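You operate a simulated robot arm through the tools that you are given. There is no shell and no other tool. Be economical: measure what you need, move in short steps, check, and stop when the job is done.

You run a simulated robot arm. Do the job below in one go: nothing can be reset, and whatever is moved stays where it is left.

JOB
Put the glue can from the top of the grey fitting table on the pale blue air filter there. Then take the white core plug and put it on the top of the roller table. Then put one of the white paper scraps from the top of the roller table on the top of the grey fitting table. Then take the folded orange cloth and put it on the top of the patch table. Then fetch the folded white cloth from the top of the patch table and set it on the top of the small black table. The order counts. Set down upright: glue can, white core plug.
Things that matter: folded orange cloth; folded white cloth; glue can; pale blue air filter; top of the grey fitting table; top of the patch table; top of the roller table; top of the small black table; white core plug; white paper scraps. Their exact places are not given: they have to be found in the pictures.

It is judged by the outcome, as a careful person would: the job done as asked, and still so three seconds after it is handed in. It fails if anything else is knocked over, pushed out of place, dropped, spilled or broken. Flat cloth is picked up by pressing the open fingertips on it (5 to 10 N) and closing them slowly along it; thin cloth reads only 2 to 8 mm in the jaws.

ROBOT AND FRAMES
A 6-joint arm with a two-finger parallel gripper on a trunk, on a base that drives. Base frame: it is fixed to the floor where the robot stands at the start and does not move with it; the origin is under the middle of the robot, x ahead of it, y to its left, z up; the surface under the hand at the start is at about z = 0.8. Lengths are in m, angles in degrees, forces in N, time in s.
With the tool pointing down near the work surface it reaches from about 0.58 to 0.94 m from the robot's upright axis, wherever it stands. Its first joint turns from -149.0 to 149.0 degrees. Places, roughly: folded orange cloth (11x7x3 cm) [-1.9, 3.7, 0.8]; folded white cloth (10x6x3 cm) [-3.4, 3.4, 0.8]; glue can [1, 0, 0.75]; pale blue air filter [0.75, 0.5, 0.75]; top of the grey fitting table [0.7, 0.2, 0.8]; top of the patch table [-3.8, 3.1, 0.8]; top of the roller table [-1.1, 3.6, 0.8]; top of the small black table [-4.1, 1, 0.7]; white core plug (9x9x10 cm) [0.7, 0.6, 0.8]; white paper scraps (11x5x4 cm) [-0.7, 3.7, 0.8]; white paper scraps (7x5x3 cm) [-0.5, 3.8, 0.8]. Payload 3.43 kg.
Tool frame: the origin (TCP) lies between the finger pads and is the grasp point; the fingertips stand 0.034 m ahead of it; z points along the fingers, y is the line along which they close. Largest opening 0.128 m; finger width 0.024, thickness 0.012; the body of the gripper, 0.048 by 0.13 m, starts 0.096 m behind the TCP.
Orientation is that of the tool frame in the base frame, as a unit quaternion [w, x, y, z]. With the fingers straight down and closing along the base's y, the tool's x points along the base's -x, its y along +y and its z along -z.

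CONTROLS
- The arm moves only by the tool servo_tool. Its argument "rows" is a list of rows, each an object (a shift or turn left out is 0, a gripper value left out holds the last) with "linear": the shift along the base's x, y, z in m, a list of three; "dr": the turn, a rotation vector about the base's x, y, z in rad, a list of three; "jaw": the opening, from 0 (shut) to 1 (fully open). In form: [{"linear": [tx, ty, tz], "dr": [ax, ay, az], "jaw": jaw}, ...]. A call has 1 to 12 rows; each row shifts and turns the commanded pose from where the row before left it. Rows are played at 5 a second. More than 0.05 m and 8.6 degrees between two rows, or a gripper value outside its range, and nothing of the call is played. Where a pose cannot be reached the arm comes as near as it can. A force on the tool above 40 N (or 10 N above the force at the start of the call, whichever is more), or a blocked arm, ends the call early, and 0.2 s more pass. Each finger travels about 0.108 m/s and halts on what it meets, pressing with about 22 N; the grip force reading is that of the motor and also rises with nothing between the fingers. The clock runs only during rows and for 0.2 s after the last one: add rows that do not move to give the fingers time. It gives the time, the measured TCP pose, the force on the tool (base axes), the opening and the grip force at its end, in the units of the frame above (readings bear some noise), with the torque about the TCP (base axes, N m) and any sound that the robot's microphone picked up.
- Cameras (640 x 400 px; columns grow to the right, rows downward): "scene" is now at [0.0264, 0.1692, 1.645]; the picture's right is [-0.16, -0.99, 0.00], its down [-0.79, 0.13, -0.60] and it looks along [0.59, -0.10, -0.80] (base axes); focal length 281 px, centre (320, 200). "wrist" rides on the gripper at [0.076, -0.011, -0.16] in the tool frame; the picture's right is [0.15, 0.99, 0.00], its down [-0.88, 0.13, -0.46] and it looks along [-0.45, 0.07, 0.89] (tool axes); focal length 234 px, centre (320, 200).
- capture(camera): a new picture of that camera. No time passes.
- slide_trunk(by): slides the trunk up (or, below 0, down) by that many m; the arm and the scene camera ride with it, the base frame stays. It gives what a move gives, with no picture.
- base_move(legs): drives the robot by 1 to 6 legs, each [ahead, turn to the left] in m and degrees, along the robot's own axes; the way and the turn of a leg run together, so that a leg with both is an arc; at most 1.5 m and 180 degrees a leg. The arm and the cameras ride along, it lands a little off, and it stops where it bumps. It gives what a move gives.
- head_to(pan, tilt): turns the head with the scene camera to pan (to the left, within 155 degrees either way) and tilt (down, from -29 to 69), counted from straight ahead of the robot. It gives what a move gives.
- measure_at(camera, pixels): for up to 12 pixels [column, row] of the newest picture of that camera ("zoom" is the newest enlarged one), the place [x, y, z] in the base frame of the surface seen there, good to about 0.003 m. No time passes.
- enlarge(camera, box): a new picture of the part [left, top, right, bottom] of that camera's present view, enlarged. No time passes.
- sign_off(): hands the job in; it is judged then, once.

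Go step by step. Measure first, check grasps and placings, and put right what went wrong. The budget is 110 turns and 98 pictures, counting those below and the enlarged ones. Unless the task says otherwise, let go and move clear before handing in, and close with one line.

The tools are called after ">>>" as name(argument=value, ...) on one line, values as JSON. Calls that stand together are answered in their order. servo_tool: Moves the arm, as the interface text tells. Its arguments: {"type":"object","properties":{"rows":{"type":"array"}},"required":["rows"]} The other tools are called the same way: slide_trunk (by) slides the trunk up or down; base_move (legs) drives the base; head_to (pan, tilt) turns the head that bears the scene camera; capture (camera) takes a picture; measure_at (camera, pixels) gives the place of the surface under pixels of a picture; enlarge (camera, box) takes an enlarged picture of a part of a camera's view; sign_off () hands the job in.

At the start:

```text
time: 0.0
position: [0.6791, 0.0868, 1.0495]
tcp_rot: [0.0, 0.005, 1.0, 0.0]
ft_force: [0.0, 0.1, -0.1]
wrist_torque: [-0.01, 0.01, 0.0]
grip_width: 0.1279
gripper_force: 0.0
trunk travel left (down, up): [-0.675, 0.035]
robot x, y, heading: [-0.0018, 0.009, -0.2]
head pan, tilt: [-9.3, 53.0]
```

scene: 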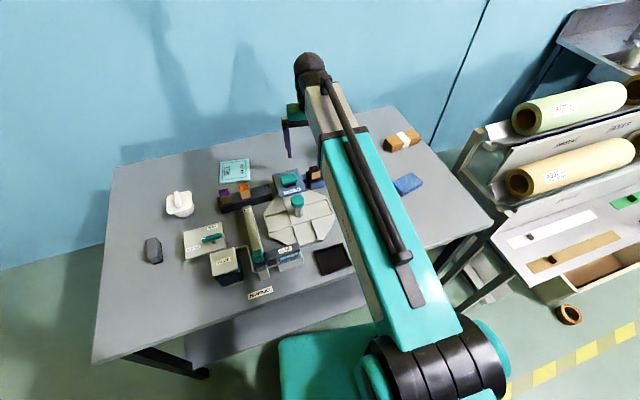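
wrist: 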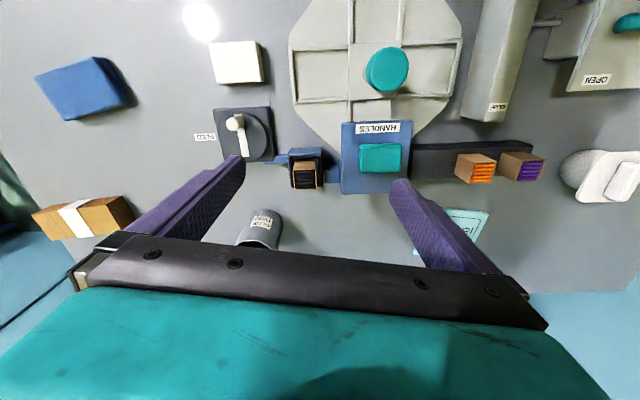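

The scene shows a table with many things; the glue can is probably at wrist (262,228) and hidden behind the arm in the scene. I'll enlarge and measure.

>>> enlarge(camera="scene", box=[130, 100, 350, 310])

>>> enlarge(camera="wrist", box=[180, 80, 640, 300])

>>> measure_at(camera="wrist", pixels=[[262, 220], [262, 235], [245, 240], [280, 240], [300, 240], [460, 215], [600, 175], [590, 185], [240, 60], [380, 160], [305, 175]])

>>> measure_at(camera="scene", pixels=[[178, 195], [180, 205], [153, 245], [225, 262], [205, 240], [235, 170], [222, 165], [248, 163], [221, 178], [249, 178], [130, 280], [170, 215]])

```text
1.90 times, centred on (240, 205) of scene
```

zoom: 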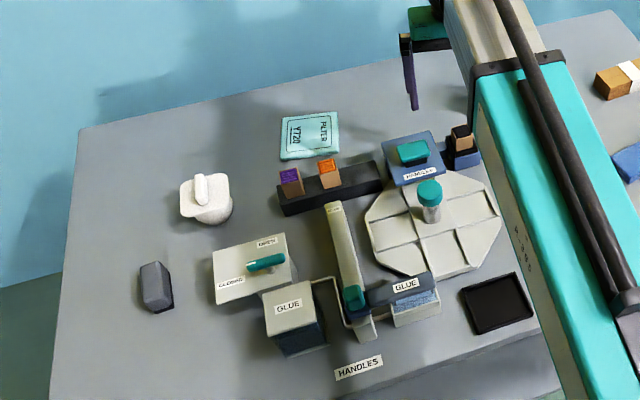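

```text
1.39 times, centred on (410, 190) of wrist
```

zoom: 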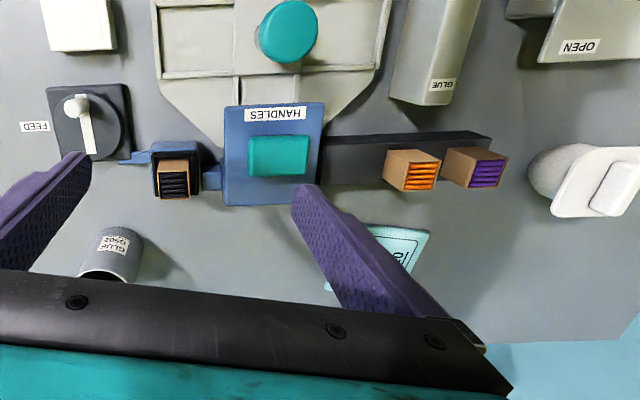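

```text
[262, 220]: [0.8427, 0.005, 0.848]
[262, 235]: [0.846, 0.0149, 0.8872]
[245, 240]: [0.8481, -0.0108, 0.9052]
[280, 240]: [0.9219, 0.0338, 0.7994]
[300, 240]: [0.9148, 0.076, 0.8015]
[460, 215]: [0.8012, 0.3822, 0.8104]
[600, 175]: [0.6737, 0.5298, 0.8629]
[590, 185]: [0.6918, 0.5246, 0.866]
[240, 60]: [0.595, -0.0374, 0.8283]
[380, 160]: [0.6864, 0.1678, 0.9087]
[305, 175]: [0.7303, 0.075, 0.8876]
```

```text
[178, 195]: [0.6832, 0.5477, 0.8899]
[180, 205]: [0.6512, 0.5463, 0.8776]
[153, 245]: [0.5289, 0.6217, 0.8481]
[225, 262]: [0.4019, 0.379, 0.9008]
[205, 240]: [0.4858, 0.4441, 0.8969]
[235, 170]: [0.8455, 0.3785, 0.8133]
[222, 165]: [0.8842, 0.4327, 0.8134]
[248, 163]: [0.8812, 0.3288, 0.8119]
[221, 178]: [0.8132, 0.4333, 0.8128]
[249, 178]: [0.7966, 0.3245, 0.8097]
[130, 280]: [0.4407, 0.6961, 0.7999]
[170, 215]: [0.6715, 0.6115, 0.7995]
```

The filter is centred near (0.845, 0.379), top at z 0.812. The can is near (0.87, 0.01), but its top is hidden. I'll move the hand left to see it.

>>> servo_tool(rows=[{"linear": [-0.02, 0.05, 0.02]}, {"linear": [-0.02, 0.05, 0.02]}, {"linear": [0, 0.05, 0.02]}, {"linear": [0, 0.05, 0]}, {"linear": [0, 0.05, 0]}, {"linear": [0, 0.05, 0]}])

>>> capture(camera="scene")

>>> capture(camera="wrist")

```text
refused: row 1 steps farther than a row can; nothing moved
```

```text
93 pictures are left
```

scene: 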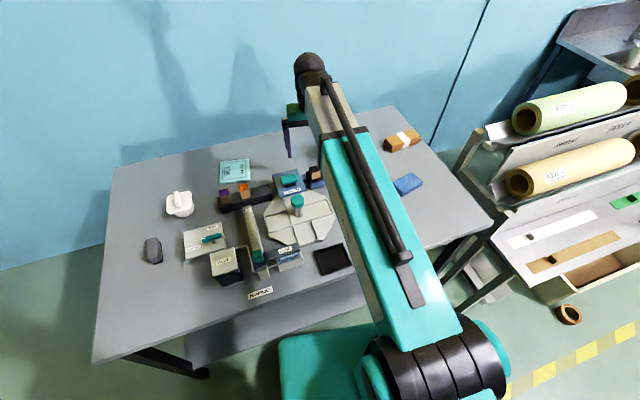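

```text
92 pictures are left
```

wrist: 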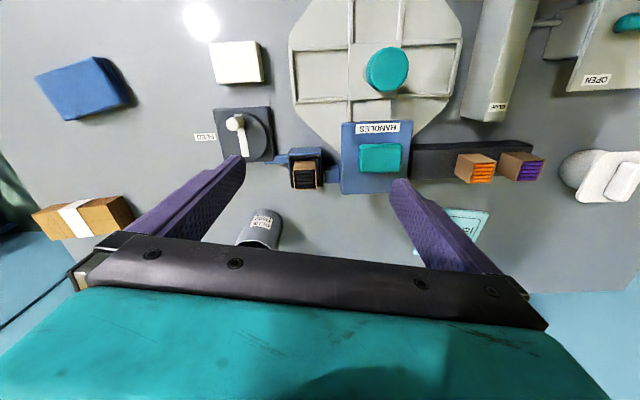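

Nothing moved: a row may total at most 0.05 m. I'll swing the hand to the right instead, which uncovers the can for the scene camera.

>>> servo_tool(rows=[{"linear": [0, -0.045, 0.02]}, {"linear": [0, -0.045, 0.02]}, {"linear": [0, -0.05, 0]}, {"linear": [0, -0.05, 0]}, {"linear": [0, -0.05, 0]}, {"linear": [0, -0.05, 0]}])

>>> enlarge(camera="scene", box=[210, 90, 430, 230])

>>> capture(camera="wrist")

```text
time: 1.4
position: [0.6794, -0.2032, 1.0907]
tcp_rot: [0.001, 0.005, 1.0, 0.0]
ft_force: [0.1, -0.1, 0.2]
wrist_torque: [0.03, 0.02, 0.02]
grip_width: 0.1281
gripper_force: 0.0
trunk travel left (down, up): [-0.675, 0.035]
robot x, y, heading: [-0.0043, 0.009, 0.1]
head pan, tilt: [-9.3, 53.0]
```

```text
2.86 times, centred on (320, 160) of scene
```

zoom: 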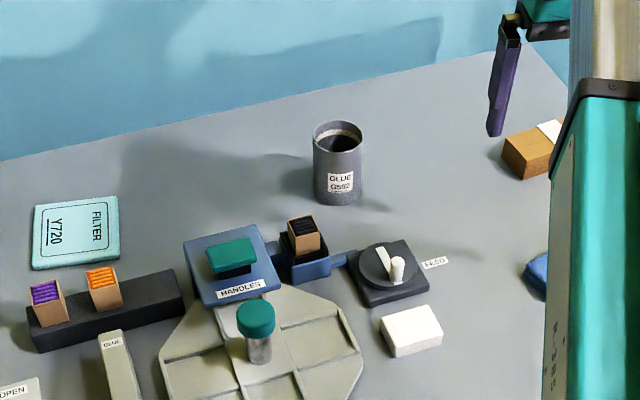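

```text
90 pictures are left
```

wrist: 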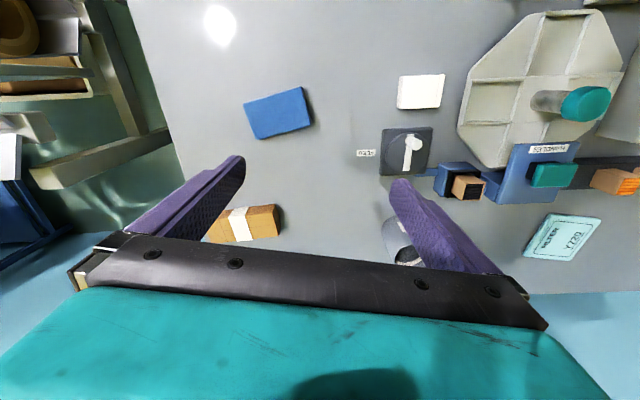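

>>> measure_at(camera="zoom", pixels=[[338, 126], [316, 140], [361, 140], [338, 152], [338, 175], [338, 198], [340, 140], [32, 262], [118, 250], [38, 208], [115, 200], [302, 222]])

```text
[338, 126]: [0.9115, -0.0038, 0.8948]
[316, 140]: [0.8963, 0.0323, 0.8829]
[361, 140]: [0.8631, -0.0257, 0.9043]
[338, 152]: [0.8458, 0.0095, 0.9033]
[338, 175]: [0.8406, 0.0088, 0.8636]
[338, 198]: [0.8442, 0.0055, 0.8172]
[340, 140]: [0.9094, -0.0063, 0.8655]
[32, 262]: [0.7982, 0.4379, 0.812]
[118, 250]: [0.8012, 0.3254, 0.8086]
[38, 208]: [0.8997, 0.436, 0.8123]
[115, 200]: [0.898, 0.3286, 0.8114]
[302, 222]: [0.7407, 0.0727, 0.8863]
```

The can axis is at about (0.877, 0.004), radius 0.034, top 0.904. The filter centre is at (0.849, 0.381). Moving above the can.

>>> servo_tool(rows=[{"linear": [0.033, 0.0344, 0]}, {"linear": [0.033, 0.0344, 0]}, {"linear": [0.033, 0.0344, 0]}, {"linear": [0.033, 0.0344, 0]}, {"linear": [0.033, 0.0344, 0]}, {"linear": [0.033, 0.0344, 0]}, {"linear": [0, 0, -0.045]}, {"linear": [0, 0, -0.045]}, {"linear": [0, 0, 0]}])

>>> capture(camera="wrist")

>>> enlarge(camera="scene", box=[210, 50, 430, 190])

```text
time: 3.4
position: [0.8774, 0.0036, 0.9987]
tcp_rot: [0.001, 0.006, 1.0, 0.0]
ft_force: [0.2, 0.3, -0.1]
wrist_torque: [0.01, -0.01, 0.01]
grip_width: 0.1279
gripper_force: 0.0
trunk travel left (down, up): [-0.675, 0.035]
robot x, y, heading: [-0.0037, 0.012, 0.0]
head pan, tilt: [-9.3, 53.0]
```

```text
89 pictures are left
```

wrist: 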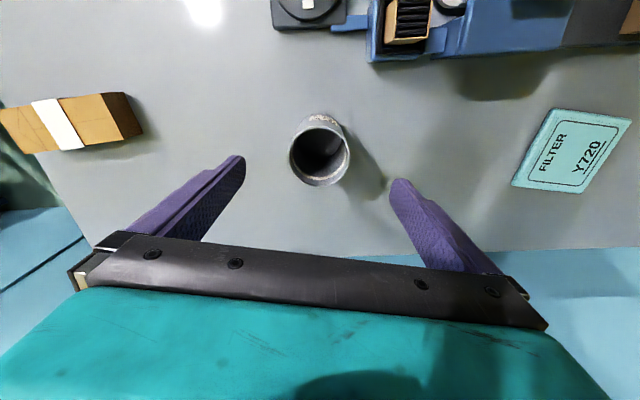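

```text
2.86 times, centred on (320, 120) of scene
```

zoom: 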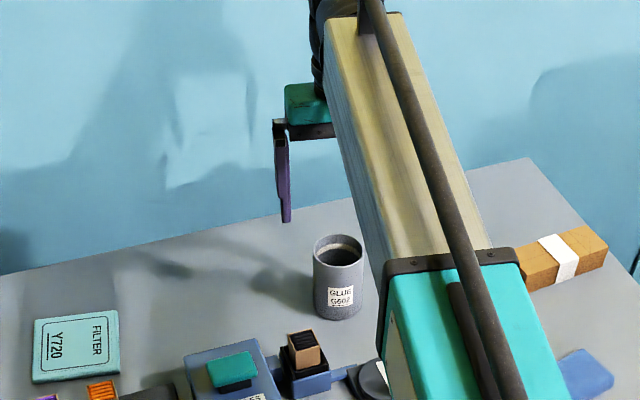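

The can sits between the fingers in the wrist view. I'll measure the rim to confirm the axis.

>>> measure_at(camera="wrist", pixels=[[291, 155], [348, 155], [320, 184], [320, 119], [300, 175], [340, 178]])

```text
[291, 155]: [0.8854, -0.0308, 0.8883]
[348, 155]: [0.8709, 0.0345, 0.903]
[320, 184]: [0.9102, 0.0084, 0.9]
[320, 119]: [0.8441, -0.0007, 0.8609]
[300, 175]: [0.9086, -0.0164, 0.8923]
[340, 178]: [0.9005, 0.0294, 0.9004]
```

The axis is confirmed at (0.877, 0.004). Descending to z≈0.862 and closing.

>>> servo_tool(rows=[{"linear": [0, 0, -0.045]}, {"linear": [0, 0, -0.045]}, {"linear": [0, 0, -0.047]}, {"linear": [0, 0, 0]}, {"jaw": 0.5}, {"jaw": 0.4}, {"jaw": 0.4}, {"jaw": 0.4}])

```text
time: 5.2
position: [0.8773, 0.006, 0.8633]
tcp_rot: [0.0, 0.005, 1.0, 0.0]
ft_force: [-0.4, 0.2, 0.3]
wrist_torque: [-0.04, 0.01, 0.02]
grip_width: 0.0714
gripper_force: 21.6
trunk travel left (down, up): [-0.675, 0.035]
robot x, y, heading: [-0.0032, 0.0085, -0.0]
head pan, tilt: [-9.3, 53.0]
```

Gripped at 71 mm. Lifting and carrying it above the filter.

>>> servo_tool(rows=[{"linear": [0, 0, 0.03], "jaw": 0.3}, {"linear": [0, 0, 0.045]}, {"linear": [0, 0, 0.03]}, {"linear": [-0.004, 0.047, 0]}, {"linear": [-0.004, 0.047, 0]}, {"linear": [-0.004, 0.047, 0]}, {"linear": [-0.004, 0.047, 0]}, {"linear": [-0.004, 0.047, 0]}, {"linear": [-0.004, 0.047, 0]}, {"linear": [-0.004, 0.047, 0]}, {"linear": [-0.004, 0.046, 0]}, {"linear": [0, 0, 0]}])

>>> capture(camera="wrist")

>>> enlarge(camera="scene", box=[130, 50, 350, 190])

```text
time: 7.8
position: [0.8459, 0.3785, 0.9672]
tcp_rot: [0.0, 0.005, 1.0, -0.001]
ft_force: [-0.4, -0.5, -0.9]
wrist_torque: [0.01, 0.03, -0.03]
grip_width: 0.0713
gripper_force: 22.4
trunk travel left (down, up): [-0.675, 0.035]
robot x, y, heading: [-0.004, 0.0111, -0.2]
head pan, tilt: [-9.3, 53.0]
```

```text
87 pictures are left
```

wrist: 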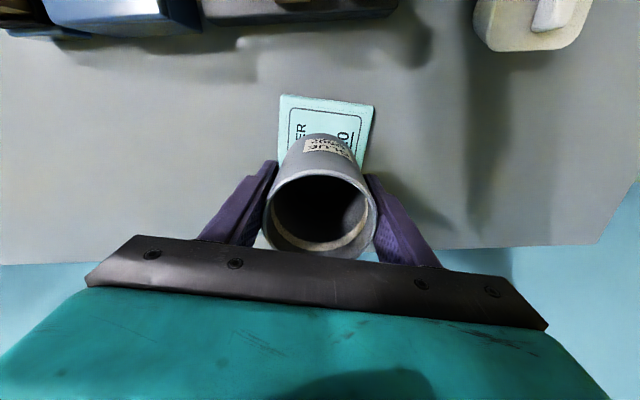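

```text
2.86 times, centred on (240, 120) of scene
```

zoom: 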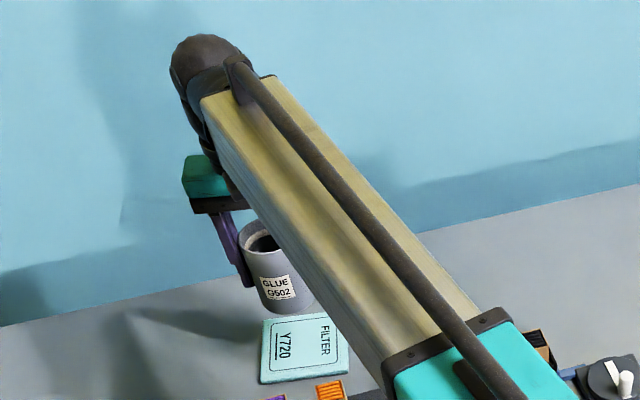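

The can is held upright above the filter. Bottom contact should come at TCP z≈0.875, so I'm lowering to there.

>>> servo_tool(rows=[{"linear": [0, 0, -0.04]}, {"linear": [0, 0, -0.035]}, {"linear": [0, 0, -0.012]}, {"linear": [0, 0, -0.003]}, {"linear": [0, 0, 0]}])

>>> capture(camera="wrist")

```text
time: 9.0
position: [0.8469, 0.3785, 0.8768]
tcp_rot: [0.0, 0.005, 1.0, 0.0]
ft_force: [0.6, 0.4, -1.5]
wrist_torque: [0.02, -0.02, 0.04]
grip_width: 0.0713
gripper_force: 22.2
trunk travel left (down, up): [-0.675, 0.035]
robot x, y, heading: [0.0008, 0.0109, -0.2]
head pan, tilt: [-9.3, 53.0]
```

```text
85 pictures are left
```

wrist: 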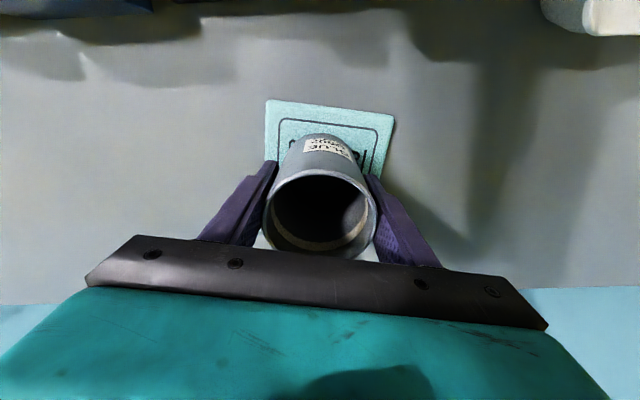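

Still about 1–2 mm up. Lowering in millimetre steps until there is contact.

>>> servo_tool(rows=[{"linear": [0, 0, -0.001]}, {"linear": [0, 0, -0.001]}, {"linear": [0, 0, 0]}])

```text
time: 9.8
position: [0.8462, 0.3787, 0.8755]
tcp_rot: [0.0, 0.006, 1.0, -0.001]
ft_force: [-0.5, 1.7, 2.9]
wrist_torque: [0.0, 0.01, 0.05]
grip_width: 0.0716
gripper_force: 22.1
trunk travel left (down, up): [-0.675, 0.035]
robot x, y, heading: [-0.0045, 0.0053, -0.1]
head pan, tilt: [-9.3, 53.0]
```

Force reads +2.9 N, so contact has begun. One more millimetre, then open gently and rise.

>>> servo_tool(rows=[{"linear": [0, 0, -0.001]}, {"jaw": 0.62}, {"jaw": 0.75}, {"jaw": 1.0}, {"jaw": 1.0}, {"linear": [0, 0, 0.04]}, {"linear": [0, 0, 0.045]}, {"linear": [0, 0, 0.045]}, {"linear": [-0.03, 0, 0.03]}])

>>> capture(camera="wrist")

>>> capture(camera="scene")

```text
time: 11.8
position: [0.8143, 0.3759, 1.0364]
tcp_rot: [0.0, 0.005, 1.0, -0.001]
ft_force: [-0.5, -0.2, -0.2]
wrist_torque: [-0.01, -0.03, 0.02]
grip_width: 0.128
gripper_force: 0.1
trunk travel left (down, up): [-0.675, 0.035]
robot x, y, heading: [-0.0036, 0.0089, 0.1]
head pan, tilt: [-9.3, 53.0]
```

```text
84 pictures are left
```

wrist: 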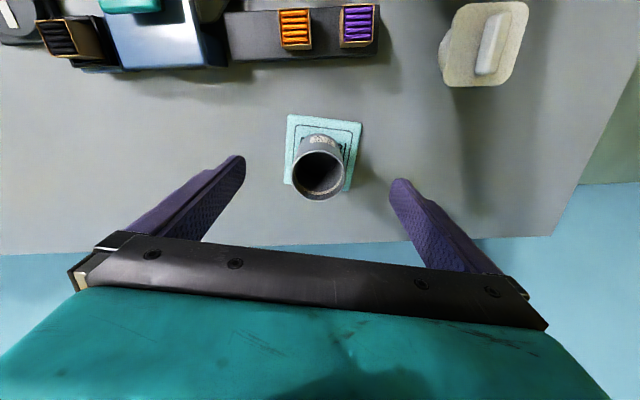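

```text
83 pictures are left
```

scene: 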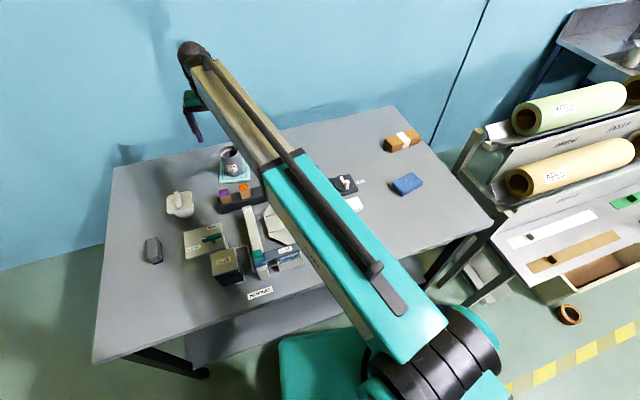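

The can stands on the filter. Next I'll look at the core plug, in the wrist view near (485,45).

>>> enlarge(camera="wrist", box=[410, 0, 570, 100])

>>> enlarge(camera="scene", box=[140, 170, 220, 230])

>>> measure_at(camera="wrist", pixels=[[460, 10], [525, 10], [520, 40], [505, 80], [448, 80], [455, 45], [493, 18], [482, 70], [488, 45], [508, 40], [440, 50], [475, 50]])

>>> measure_at(camera="zoom", pixels=[[280, 180], [300, 240], [230, 210], [350, 215], [280, 310], [400, 310], [370, 210], [280, 160], [300, 280]])

```text
4.00 times, centred on (490, 50) of wrist
```

zoom: 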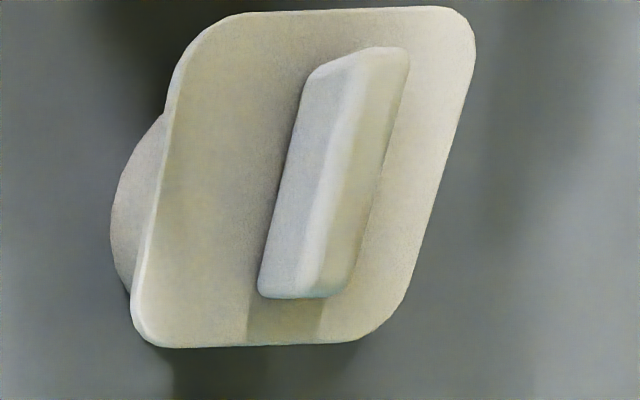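

```text
6.67 times, centred on (180, 200) of scene
```

zoom: 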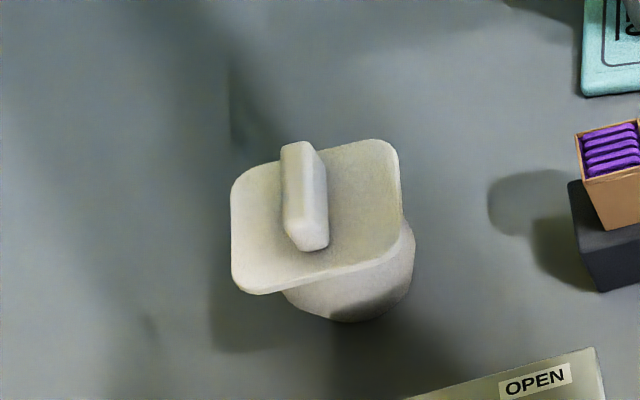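

```text
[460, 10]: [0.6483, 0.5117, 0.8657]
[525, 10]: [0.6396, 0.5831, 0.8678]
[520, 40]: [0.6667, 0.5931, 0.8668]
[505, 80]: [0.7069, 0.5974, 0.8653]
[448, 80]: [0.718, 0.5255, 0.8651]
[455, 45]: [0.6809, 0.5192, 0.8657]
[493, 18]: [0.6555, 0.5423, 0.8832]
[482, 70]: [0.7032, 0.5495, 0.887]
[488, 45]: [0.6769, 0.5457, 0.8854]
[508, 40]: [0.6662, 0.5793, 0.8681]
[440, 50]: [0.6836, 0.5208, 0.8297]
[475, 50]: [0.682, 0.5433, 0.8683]
```

```text
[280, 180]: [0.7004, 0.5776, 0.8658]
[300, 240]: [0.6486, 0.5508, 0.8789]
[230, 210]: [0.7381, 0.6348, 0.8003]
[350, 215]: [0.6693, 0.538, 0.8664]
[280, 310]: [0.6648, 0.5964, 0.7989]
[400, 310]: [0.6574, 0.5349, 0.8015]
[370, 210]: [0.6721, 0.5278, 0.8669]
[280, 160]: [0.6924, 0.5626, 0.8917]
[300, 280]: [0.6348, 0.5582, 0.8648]
```

The plug's fin runs about 11° off base x, centred near (0.679, 0.549), top at z≈0.89. I'll go above it with the hand turned to match.

>>> servo_tool(rows=[{"linear": [-0.027, 0.0346, 0]}, {"linear": [-0.027, 0.0346, 0], "dr": [0, 0, 0.06]}, {"linear": [-0.027, 0.0346, 0], "dr": [0, 0, 0.06]}, {"linear": [-0.027, 0.0346, 0], "dr": [0, 0, 0.07]}, {"linear": [-0.027, 0.0346, 0]}, {"linear": [0, 0, -0.035]}, {"linear": [0, 0, 0]}])

>>> capture(camera="wrist")

>>> enlarge(camera="wrist", box=[240, 100, 400, 200])

```text
time: 13.4
position: [0.6782, 0.5485, 0.9989]
tcp_rot: [0.0, -0.089, 0.996, -0.001]
ft_force: [-0.1, 0.1, 0.3]
wrist_torque: [-0.02, 0.01, 0.01]
grip_width: 0.1281
gripper_force: 0.1
trunk travel left (down, up): [-0.675, 0.035]
robot x, y, heading: [-0.0022, 0.0126, -0.0]
head pan, tilt: [-9.3, 53.0]
```

```text
80 pictures are left
```

wrist: 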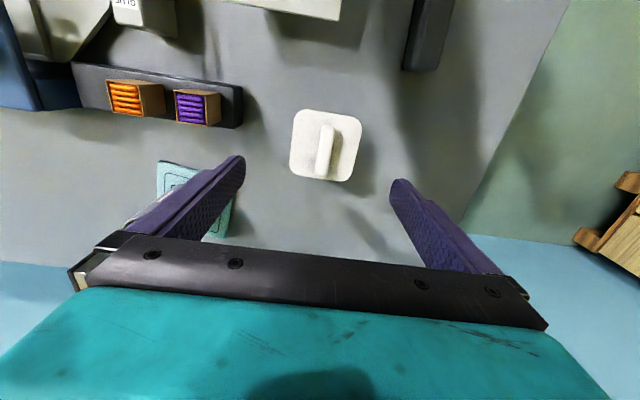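

```text
4.00 times, centred on (320, 150) of wrist
```

zoom: 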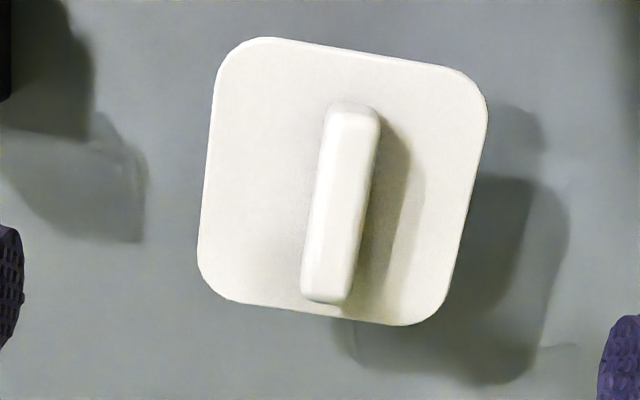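

>>> measure_at(camera="zoom", pixels=[[345, 120], [330, 290], [322, 200], [338, 200], [355, 200], [240, 60], [460, 90], [220, 270], [430, 310], [270, 180], [420, 200]])

```text
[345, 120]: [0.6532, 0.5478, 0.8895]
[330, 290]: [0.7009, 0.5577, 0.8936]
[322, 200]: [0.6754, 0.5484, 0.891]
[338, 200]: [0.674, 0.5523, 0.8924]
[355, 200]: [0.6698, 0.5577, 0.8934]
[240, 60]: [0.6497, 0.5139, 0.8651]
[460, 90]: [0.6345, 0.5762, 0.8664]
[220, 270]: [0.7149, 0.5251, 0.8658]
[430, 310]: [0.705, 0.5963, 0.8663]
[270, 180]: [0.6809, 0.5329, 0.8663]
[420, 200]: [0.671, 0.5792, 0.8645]
```

The fin centre is (0.676, 0.553), top 0.893, plate at 0.866. Descending to TCP 0.905 (tips just above the plate) and closing.

>>> servo_tool(rows=[{"linear": [-0.002, 0.0045, -0.04]}, {"linear": [0, 0, -0.04]}, {"linear": [0, 0, -0.014]}, {"jaw": 0.7}, {"jaw": 0.4}, {"jaw": 0.2}, {"jaw": 0.05}, {"jaw": 0.0}, {"jaw": 0.0}, {"jaw": 0.0}])

>>> capture(camera="wrist")

```text
time: 15.6
position: [0.6774, 0.5542, 0.9049]
tcp_rot: [0.0, -0.09, 0.996, 0.0]
ft_force: [0.1, 0.4, 0.7]
wrist_torque: [0.04, -0.02, 0.04]
grip_width: 0.0155
gripper_force: 21.9
trunk travel left (down, up): [-0.675, 0.035]
robot x, y, heading: [0.0006, 0.0067, 0.0]
head pan, tilt: [-9.3, 53.0]
```

```text
78 pictures are left
```

wrist: 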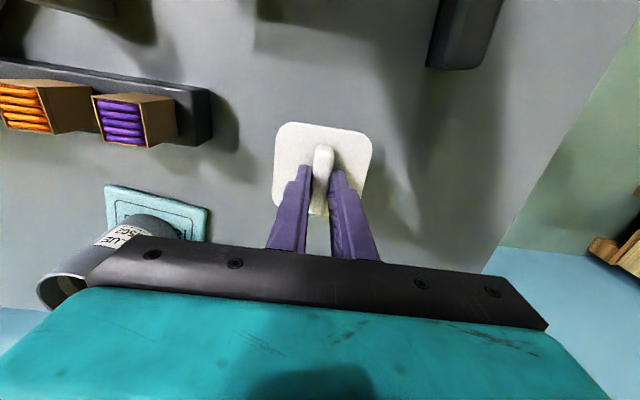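

Holding the fin at 15.5 mm. Lifting 0.13 m, then checking the grasp and panning the head toward the other tables.

>>> servo_tool(rows=[{"linear": [0, 0, 0.02]}, {"linear": [0, 0, 0.04]}, {"linear": [0, 0, 0.045]}, {"linear": [0, 0, 0.045]}, {"linear": [0, 0, 0]}])

>>> capture(camera="wrist")

>>> head_to(pan=105, tilt=15)

>>> capture(camera="scene")

```text
time: 16.8
position: [0.6765, 0.5568, 1.0556]
tcp_rot: [0.0, -0.089, 0.996, 0.0]
ft_force: [-0.1, 0.1, -1.1]
wrist_torque: [0.03, -0.03, -0.02]
grip_width: 0.0153
gripper_force: 21.8
trunk travel left (down, up): [-0.675, 0.035]
robot x, y, heading: [-0.0011, 0.0102, -0.2]
head pan, tilt: [-9.3, 53.0]
```

```text
77 pictures are left
```

wrist: 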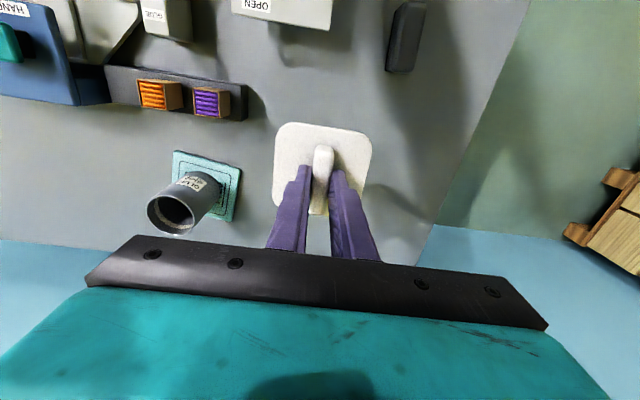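

```text
time: 18.7
position: [0.6767, 0.5562, 1.055]
tcp_rot: [-0.001, -0.089, 0.996, 0.0]
ft_force: [-0.3, -0.6, -1.8]
wrist_torque: [0.01, 0.01, 0.02]
grip_width: 0.0152
gripper_force: 22.2
trunk travel left (down, up): [-0.675, 0.035]
robot x, y, heading: [-0.0014, 0.0089, -0.1]
head pan, tilt: [105.0, 15.0]
```

```text
76 pictures are left
```

scene: 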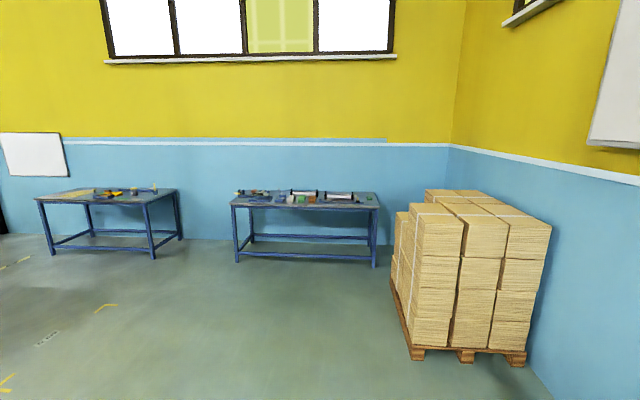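

Middle table (305,200) should be the roller table, left (105,190) the patch table. Measuring, and looking left for the small black table.

>>> enlarge(camera="scene", box=[215, 165, 395, 275])

>>> measure_at(camera="scene", pixels=[[232, 203], [378, 208], [362, 194], [240, 192], [37, 200], [150, 200], [178, 190], [395, 280], [412, 358], [520, 360]])

>>> head_to(pan=150, tilt=20)

>>> capture(camera="scene")

```text
3.56 times, centred on (305, 220) of scene
```

zoom: 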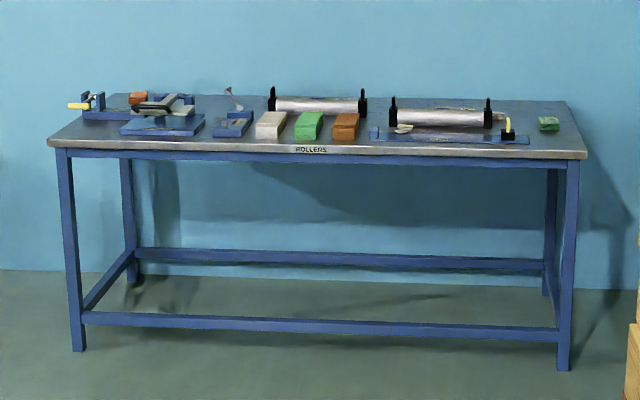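

```text
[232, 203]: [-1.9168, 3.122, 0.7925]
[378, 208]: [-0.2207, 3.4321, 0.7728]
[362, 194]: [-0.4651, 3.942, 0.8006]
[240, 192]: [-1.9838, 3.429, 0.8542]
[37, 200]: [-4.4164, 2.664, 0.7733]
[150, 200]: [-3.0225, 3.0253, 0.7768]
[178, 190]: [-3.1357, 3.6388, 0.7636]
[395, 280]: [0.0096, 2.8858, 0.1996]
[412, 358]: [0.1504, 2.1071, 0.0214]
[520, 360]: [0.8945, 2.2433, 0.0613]
```

```text
time: 19.9
position: [0.6777, 0.5564, 1.0567]
tcp_rot: [-0.001, -0.089, 0.996, 0.001]
ft_force: [0.2, 0.1, -1.0]
wrist_torque: [-0.02, 0.02, 0.0]
grip_width: 0.0153
gripper_force: 21.7
trunk travel left (down, up): [-0.675, 0.035]
robot x, y, heading: [0.0, 0.0138, 0.2]
head pan, tilt: [150.0, 20.0]
```

```text
74 pictures are left
```

scene: 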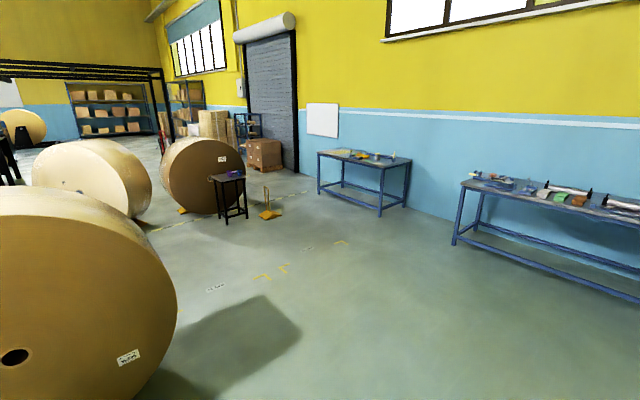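

Checking that the large roll on the left and the floor along my route are clear.

>>> measure_at(camera="scene", pixels=[[173, 290], [120, 380], [60, 230], [15, 357], [213, 178], [243, 176], [230, 222], [265, 215], [320, 155], [385, 165], [410, 160], [456, 240]])

>>> enlarge(camera="scene", box=[190, 130, 430, 230])

>>> base_move(legs=[[-0.4, 0]])

```text
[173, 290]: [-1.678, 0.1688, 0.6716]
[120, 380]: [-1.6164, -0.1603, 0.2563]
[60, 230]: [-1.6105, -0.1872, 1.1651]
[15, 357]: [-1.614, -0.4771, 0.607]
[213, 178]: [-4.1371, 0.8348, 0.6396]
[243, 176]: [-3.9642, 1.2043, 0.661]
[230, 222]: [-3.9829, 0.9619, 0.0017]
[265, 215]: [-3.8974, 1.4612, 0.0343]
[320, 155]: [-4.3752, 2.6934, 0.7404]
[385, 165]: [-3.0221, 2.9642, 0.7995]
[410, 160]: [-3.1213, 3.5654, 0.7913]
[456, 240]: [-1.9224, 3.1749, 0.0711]
```

```text
2.67 times, centred on (310, 180) of scene
```

zoom: 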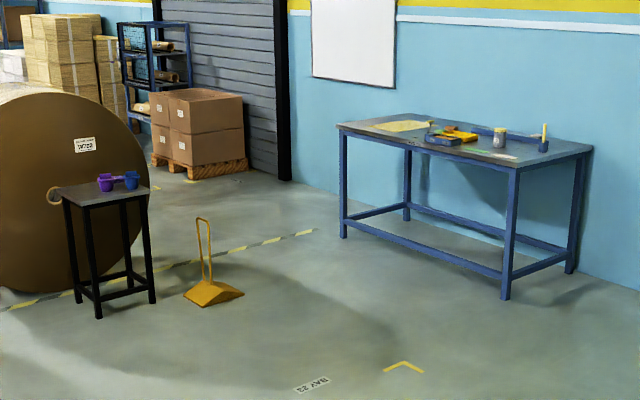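

```text
time: 22.6
position: [0.2817, 0.5518, 1.0566]
tcp_rot: [0.0, -0.085, 0.996, 0.0]
ft_force: [-0.6, 0.4, -1.4]
wrist_torque: [0.02, -0.06, -0.05]
grip_width: 0.0155
gripper_force: 22.3
trunk travel left (down, up): [-0.675, 0.035]
robot x, y, heading: [-0.4006, 0.0099, -0.7]
head pan, tilt: [150.0, 20.0]
```

Route is clear: the roll face is at x=-1.6 and the pallet is at x>0. Turning left and driving toward the roller table.

>>> base_move(legs=[[0, 101.3], [1.3, 0], [0.95, 0]])

>>> head_to(pan=0, tilt=32)

>>> capture(camera="scene")

```text
time: 41.2
position: [-1.4875, 2.7871, 1.0563]
tcp_rot: [0.0, 0.823, -0.567, 0.0]
ft_force: [-0.1, 0.6, -0.3]
wrist_torque: [0.04, 0.02, -0.02]
grip_width: 0.0155
gripper_force: 21.4
trunk travel left (down, up): [-0.675, 0.035]
robot x, y, heading: [-0.8212, 2.2175, 100.3]
head pan, tilt: [150.0, 20.0]
```

```text
time: 43.5
position: [-1.4871, 2.7869, 1.0556]
tcp_rot: [-0.001, 0.823, -0.568, 0.0]
ft_force: [-0.6, -0.7, -1.5]
wrist_torque: [0.0, 0.02, 0.0]
grip_width: 0.0155
gripper_force: 22.1
trunk travel left (down, up): [-0.675, 0.035]
robot x, y, heading: [-0.8254, 2.2202, 100.2]
head pan, tilt: [0.0, 32.0]
```

```text
72 pictures are left
```

scene: 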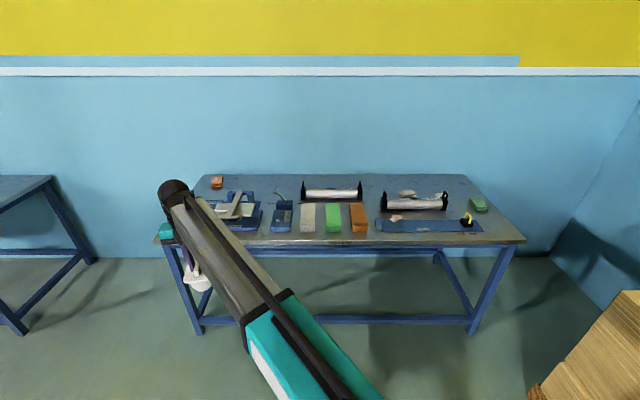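

>>> enlarge(camera="scene", box=[350, 165, 530, 260])

>>> measure_at(camera="zoom", pixels=[[205, 97], [160, 185], [460, 145], [420, 190], [420, 270], [510, 245], [330, 60], [400, 100], [40, 180], [610, 265], [530, 200], [90, 45]])

>>> enlarge(camera="scene", box=[190, 165, 370, 260])

>>> measure_at(camera="zoom", pixels=[[95, 60], [70, 60], [110, 50], [200, 60], [300, 80], [320, 200], [420, 200], [420, 140], [510, 200], [600, 190], [380, 100], [340, 40]])

```text
3.56 times, centred on (440, 212) of scene
```

zoom: 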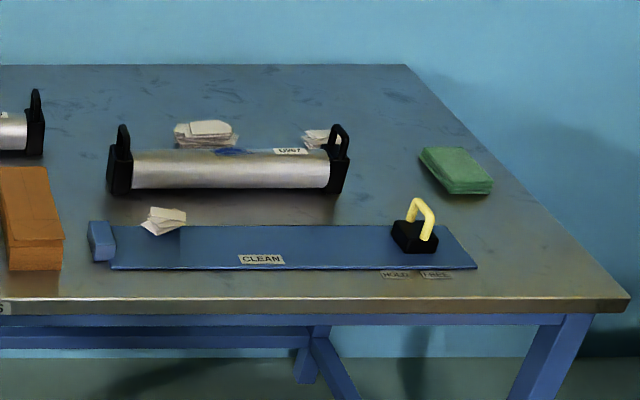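

```text
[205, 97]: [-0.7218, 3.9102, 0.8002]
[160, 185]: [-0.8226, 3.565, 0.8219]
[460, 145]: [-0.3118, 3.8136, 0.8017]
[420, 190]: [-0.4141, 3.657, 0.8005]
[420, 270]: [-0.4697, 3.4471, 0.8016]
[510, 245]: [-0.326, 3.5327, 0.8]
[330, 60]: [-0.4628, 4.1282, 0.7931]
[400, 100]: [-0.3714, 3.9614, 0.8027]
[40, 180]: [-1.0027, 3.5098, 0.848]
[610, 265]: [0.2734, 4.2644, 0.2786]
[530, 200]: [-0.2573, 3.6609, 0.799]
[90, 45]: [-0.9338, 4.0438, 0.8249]
```

```text
3.56 times, centred on (280, 212) of scene
```

zoom: 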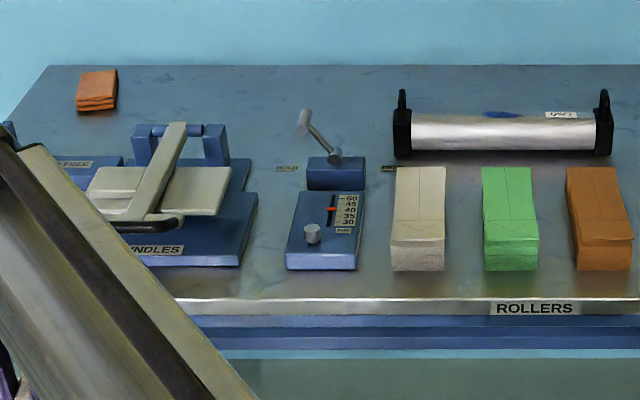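

```text
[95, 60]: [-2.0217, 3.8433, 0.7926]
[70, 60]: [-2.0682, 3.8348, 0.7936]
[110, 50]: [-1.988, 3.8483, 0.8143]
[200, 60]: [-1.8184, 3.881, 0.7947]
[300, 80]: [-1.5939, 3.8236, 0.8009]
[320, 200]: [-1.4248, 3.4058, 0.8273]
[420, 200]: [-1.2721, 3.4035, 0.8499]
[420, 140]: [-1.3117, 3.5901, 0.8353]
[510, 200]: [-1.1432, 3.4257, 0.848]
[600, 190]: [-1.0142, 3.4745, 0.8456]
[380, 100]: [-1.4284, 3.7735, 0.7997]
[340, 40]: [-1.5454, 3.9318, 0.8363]
```

The orange cloth is at the far left of the roller table. The scraps lie behind the right roller, with one more on the blue tray. I'll zoom in to find a free spot for the plug and read the labels.

>>> enlarge(camera="scene", box=[440, 190, 530, 250])

>>> measure_at(camera="zoom", pixels=[[210, 45], [340, 100], [250, 80], [330, 110], [420, 310], [330, 250], [400, 230], [270, 260], [180, 80], [590, 330], [60, 270], [300, 300]])

>>> enlarge(camera="scene", box=[375, 180, 465, 240])

>>> measure_at(camera="zoom", pixels=[[180, 70], [240, 70], [230, 90], [440, 95], [485, 100], [445, 110], [110, 265], [160, 255], [40, 160], [490, 160], [250, 145], [400, 280]])

```text
6.67 times, centred on (485, 220) of scene
```

zoom: 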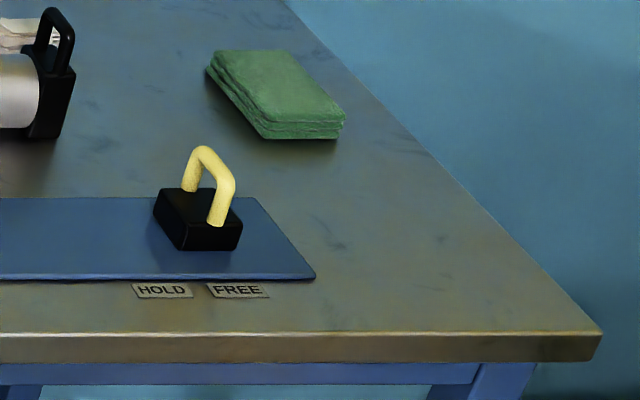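

```text
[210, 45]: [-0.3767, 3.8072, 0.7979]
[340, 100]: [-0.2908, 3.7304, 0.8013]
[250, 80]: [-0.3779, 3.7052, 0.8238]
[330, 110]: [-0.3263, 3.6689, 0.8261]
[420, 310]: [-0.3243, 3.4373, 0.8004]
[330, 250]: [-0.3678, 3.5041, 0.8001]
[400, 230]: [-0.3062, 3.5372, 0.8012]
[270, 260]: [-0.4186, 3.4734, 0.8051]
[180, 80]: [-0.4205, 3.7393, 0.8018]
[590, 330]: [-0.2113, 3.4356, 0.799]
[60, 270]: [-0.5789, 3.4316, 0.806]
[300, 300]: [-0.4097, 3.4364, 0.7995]
```

```text
6.67 times, centred on (420, 210) of scene
```

zoom: 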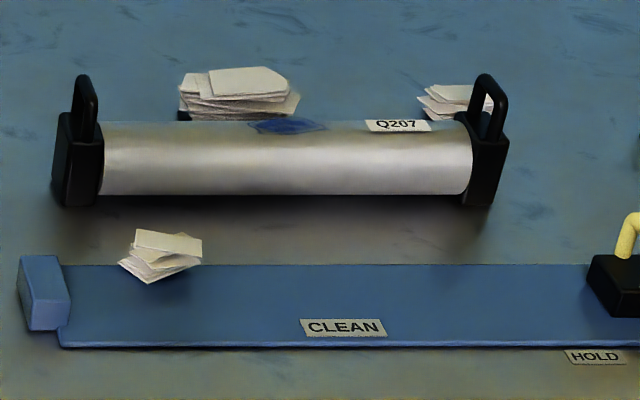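

```text
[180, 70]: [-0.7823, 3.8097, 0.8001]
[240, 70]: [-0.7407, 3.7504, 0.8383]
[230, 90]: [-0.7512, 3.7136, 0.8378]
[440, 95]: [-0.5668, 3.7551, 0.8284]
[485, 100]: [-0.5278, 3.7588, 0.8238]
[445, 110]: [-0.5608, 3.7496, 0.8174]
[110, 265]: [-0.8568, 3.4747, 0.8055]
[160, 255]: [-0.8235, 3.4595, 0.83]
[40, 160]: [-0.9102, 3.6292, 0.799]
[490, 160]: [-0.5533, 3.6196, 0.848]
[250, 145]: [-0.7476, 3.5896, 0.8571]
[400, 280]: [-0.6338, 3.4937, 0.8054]
```

Good free spot for the plug: right front area near (-0.305, 3.555), clear of tray, green stack and edge. First I'll bring the hand across in front of the robot.

>>> servo_tool(rows=[{"linear": [0.047, 0.0052, 0.005]}, {"linear": [0.047, 0.0052, 0.005]}, {"linear": [0.047, 0.0052, 0.005]}, {"linear": [0.047, 0.0052, 0.005]}, {"linear": [0.047, 0.0052, 0.005]}, {"linear": [0.047, 0.0052, 0.005]}, {"linear": [0.047, 0.0052, 0.005]}, {"linear": [0.047, 0.0052, 0.005]}, {"linear": [0.047, 0.0052, 0.005]}])

>>> servo_tool(rows=[{"linear": [0.047, 0.0052, 0]}, {"linear": [0.047, 0.0052, 0]}, {"linear": [0.047, 0.0052, 0]}, {"linear": [0.047, 0.0052, 0]}, {"linear": [0.047, 0.0052, 0]}, {"linear": [0.047, 0.0052, 0]}, {"linear": [0.047, 0.0052, 0]}, {"linear": [0.047, 0.0052, 0]}, {"linear": [0.047, 0.0052, 0]}])

>>> head_to(pan=-20, tilt=45)

>>> capture(camera="scene")

```text
time: 45.5
position: [-1.0631, 2.8351, 1.102]
tcp_rot: [0.0, 0.823, -0.568, 0.0]
ft_force: [0.2, -0.2, -1.2]
wrist_torque: [0.0, -0.01, 0.02]
grip_width: 0.0156
gripper_force: 21.7
trunk travel left (down, up): [-0.675, 0.035]
robot x, y, heading: [-0.8237, 2.2188, 100.3]
head pan, tilt: [0.0, 32.0]
```

```text
time: 47.5
position: [-0.6404, 2.8822, 1.1022]
tcp_rot: [0.0, 0.823, -0.568, 0.0]
ft_force: [0.1, 0.1, -1.7]
wrist_torque: [0.02, 0.0, 0.02]
grip_width: 0.0153
gripper_force: 22.4
trunk travel left (down, up): [-0.675, 0.035]
robot x, y, heading: [-0.821, 2.2219, 100.4]
head pan, tilt: [0.0, 32.0]
```

```text
time: 48.4
position: [-0.6402, 2.8812, 1.102]
tcp_rot: [0.001, 0.823, -0.568, 0.0]
ft_force: [-0.1, -0.8, -2.0]
wrist_torque: [-0.03, -0.01, 0.02]
grip_width: 0.0154
gripper_force: 22.0
trunk travel left (down, up): [-0.675, 0.035]
robot x, y, heading: [-0.8211, 2.2165, 100.0]
head pan, tilt: [-20.0, 45.0]
```

```text
67 pictures are left
```

scene: 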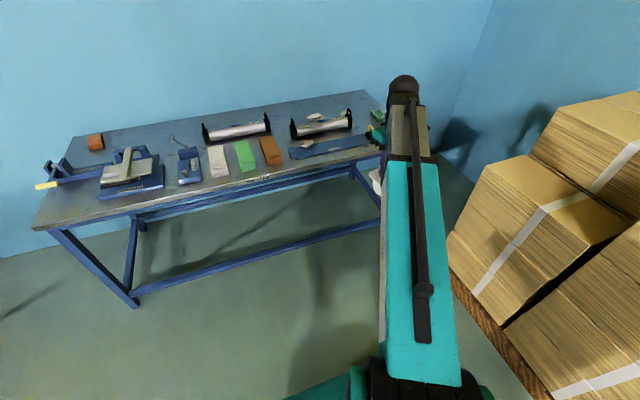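

Path: turn right 26°, go 0.70 m, turn back. The hand stays at z 1.10, clear of the boxes (x>0) and of the objects on the table.

>>> base_move(legs=[[0, -26], [0.7, 0], [0, 26]])

>>> head_to(pan=-10, tilt=50)

>>> capture(camera="scene")

>>> capture(camera="wrist")

```text
time: 56.2
position: [-0.4211, 3.5618, 1.104]
tcp_rot: [0.0, 0.816, -0.578, 0.0]
ft_force: [0.2, -0.5, -1.6]
wrist_torque: [0.0, -0.02, 0.0]
grip_width: 0.0156
gripper_force: 21.5
trunk travel left (down, up): [-0.675, 0.035]
robot x, y, heading: [-0.6336, 2.9011, 98.2]
head pan, tilt: [-20.0, 45.0]
```

```text
time: 57.0
position: [-0.4214, 3.5623, 1.1026]
tcp_rot: [-0.001, 0.816, -0.577, 0.0]
ft_force: [0.2, 0.2, -0.3]
wrist_torque: [0.01, 0.0, -0.01]
grip_width: 0.0155
gripper_force: 21.9
trunk travel left (down, up): [-0.675, 0.035]
robot x, y, heading: [-0.6307, 2.9019, 98.3]
head pan, tilt: [-10.0, 50.0]
```

```text
66 pictures are left
```

scene: 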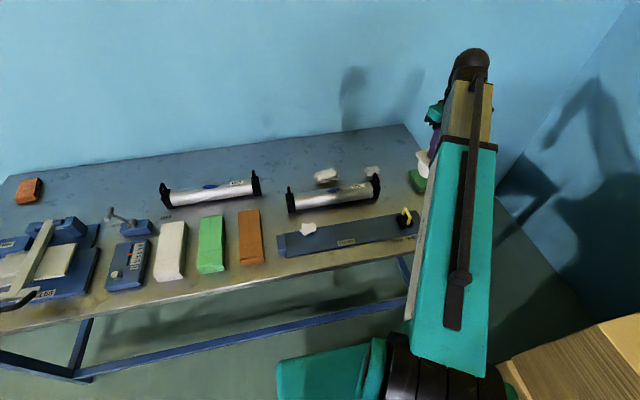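

```text
65 pictures are left
```

wrist: 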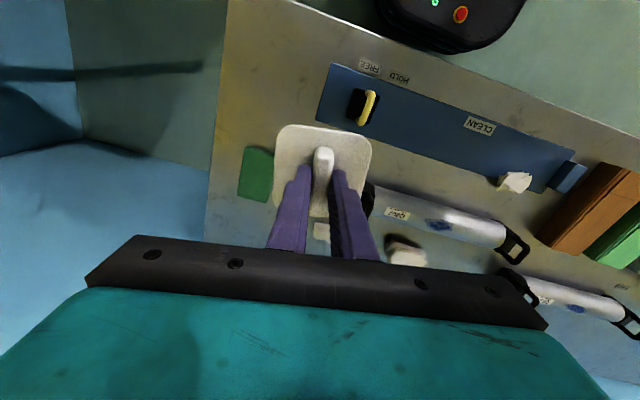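

Measuring the tray's right edge, the table edge and the green stack in the wrist view, to fix the placing point.

>>> measure_at(camera="wrist", pixels=[[331, 66], [317, 122], [225, 50], [215, 130], [248, 150], [270, 170], [260, 100], [275, 60], [240, 20], [232, 100]])

```text
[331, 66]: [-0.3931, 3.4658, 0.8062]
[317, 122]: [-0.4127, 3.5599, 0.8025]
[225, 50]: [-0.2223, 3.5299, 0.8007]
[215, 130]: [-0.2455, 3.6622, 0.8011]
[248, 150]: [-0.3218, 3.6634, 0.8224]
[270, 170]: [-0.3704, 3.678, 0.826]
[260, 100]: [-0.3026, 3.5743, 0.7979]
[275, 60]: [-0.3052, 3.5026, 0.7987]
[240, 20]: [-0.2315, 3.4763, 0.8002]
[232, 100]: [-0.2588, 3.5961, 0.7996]
```

Spot chosen: (-0.312, 3.54). Moving over it and lowering to 1 cm above the surface.

>>> servo_tool(rows=[{"linear": [0.037, -0.0075, 0]}, {"linear": [0.036, -0.0075, 0]}, {"linear": [0.036, -0.0075, 0]}, {"linear": [0, 0, -0.045]}, {"linear": [0, 0, -0.045]}, {"linear": [0, 0, -0.045]}, {"linear": [0, 0, -0.045]}, {"linear": [0, 0, -0.01]}, {"linear": [0, 0, 0]}])

>>> capture(camera="wrist")

```text
time: 59.0
position: [-0.3112, 3.5399, 0.9124]
tcp_rot: [0.0, 0.817, -0.577, 0.0]
ft_force: [0.5, -0.4, -1.1]
wrist_torque: [0.0, 0.0, -0.05]
grip_width: 0.0154
gripper_force: 21.9
trunk travel left (down, up): [-0.675, 0.035]
robot x, y, heading: [-0.6359, 2.9057, 98.3]
head pan, tilt: [-10.0, 50.0]
```

```text
64 pictures are left
```

wrist: 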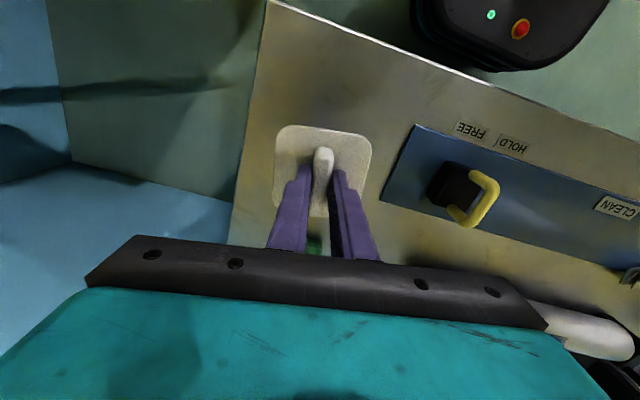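

>>> servo_tool(rows=[{"linear": [0, 0, -0.005]}, {"linear": [0, 0, -0.0015]}, {"linear": [0, 0, -0.001]}, {"linear": [0, 0, 0]}])

```text
time: 60.0
position: [-0.3116, 3.5401, 0.905]
tcp_rot: [0.0, 0.817, -0.577, 0.001]
ft_force: [0.6, 0.1, -1.2]
wrist_torque: [-0.03, 0.0, -0.01]
grip_width: 0.0154
gripper_force: 21.6
trunk travel left (down, up): [-0.675, 0.035]
robot x, y, heading: [-0.6349, 2.9036, 98.4]
head pan, tilt: [-10.0, 50.0]
```

No contact yet (-1.2 N). Going on in 1 mm steps.

>>> servo_tool(rows=[{"linear": [0, 0, -0.001]}, {"linear": [0, 0, -0.001]}, {"linear": [0, 0, 0]}])

```text
time: 60.8
position: [-0.3123, 3.5394, 0.9052]
tcp_rot: [0.0, 0.817, -0.577, -0.001]
ft_force: [0.3, 1.0, 12.2]
wrist_torque: [0.04, 0.04, -0.02]
grip_width: 0.0154
gripper_force: 21.9
trunk travel left (down, up): [-0.675, 0.035]
robot x, y, heading: [-0.6354, 2.8991, 98.2]
head pan, tilt: [-10.0, 50.0]
```

Contact, 12 N. Easing up 1 mm, opening a little, then rising.

>>> servo_tool(rows=[{"linear": [0, 0, 0.0007]}, {"jaw": 0.18}, {"jaw": 0.3}, {"jaw": 0.3}, {"linear": [0, 0, 0.03]}, {"linear": [0, 0, 0.045]}, {"linear": [0, 0, 0.045]}, {"linear": [0, 0, 0.045]}])

>>> capture(camera="wrist")

```text
time: 62.6
position: [-0.3096, 3.5376, 1.0698]
tcp_rot: [0.0, 0.816, -0.578, 0.001]
ft_force: [-0.3, 0.0, -0.4]
wrist_torque: [0.03, 0.01, 0.02]
grip_width: 0.0384
gripper_force: 0.1
trunk travel left (down, up): [-0.675, 0.035]
robot x, y, heading: [-0.6328, 2.9013, 98.1]
head pan, tilt: [-10.0, 50.0]
```

```text
63 pictures are left
```

wrist: 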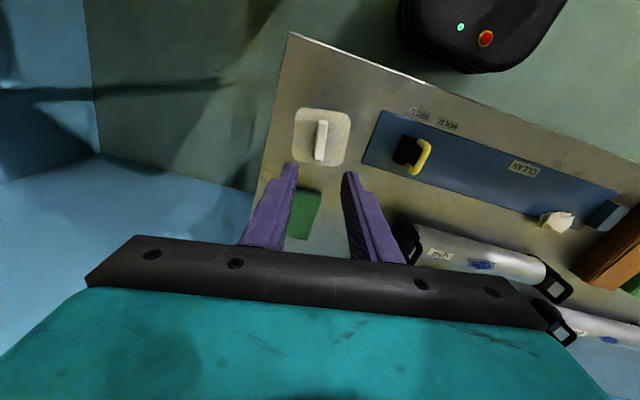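

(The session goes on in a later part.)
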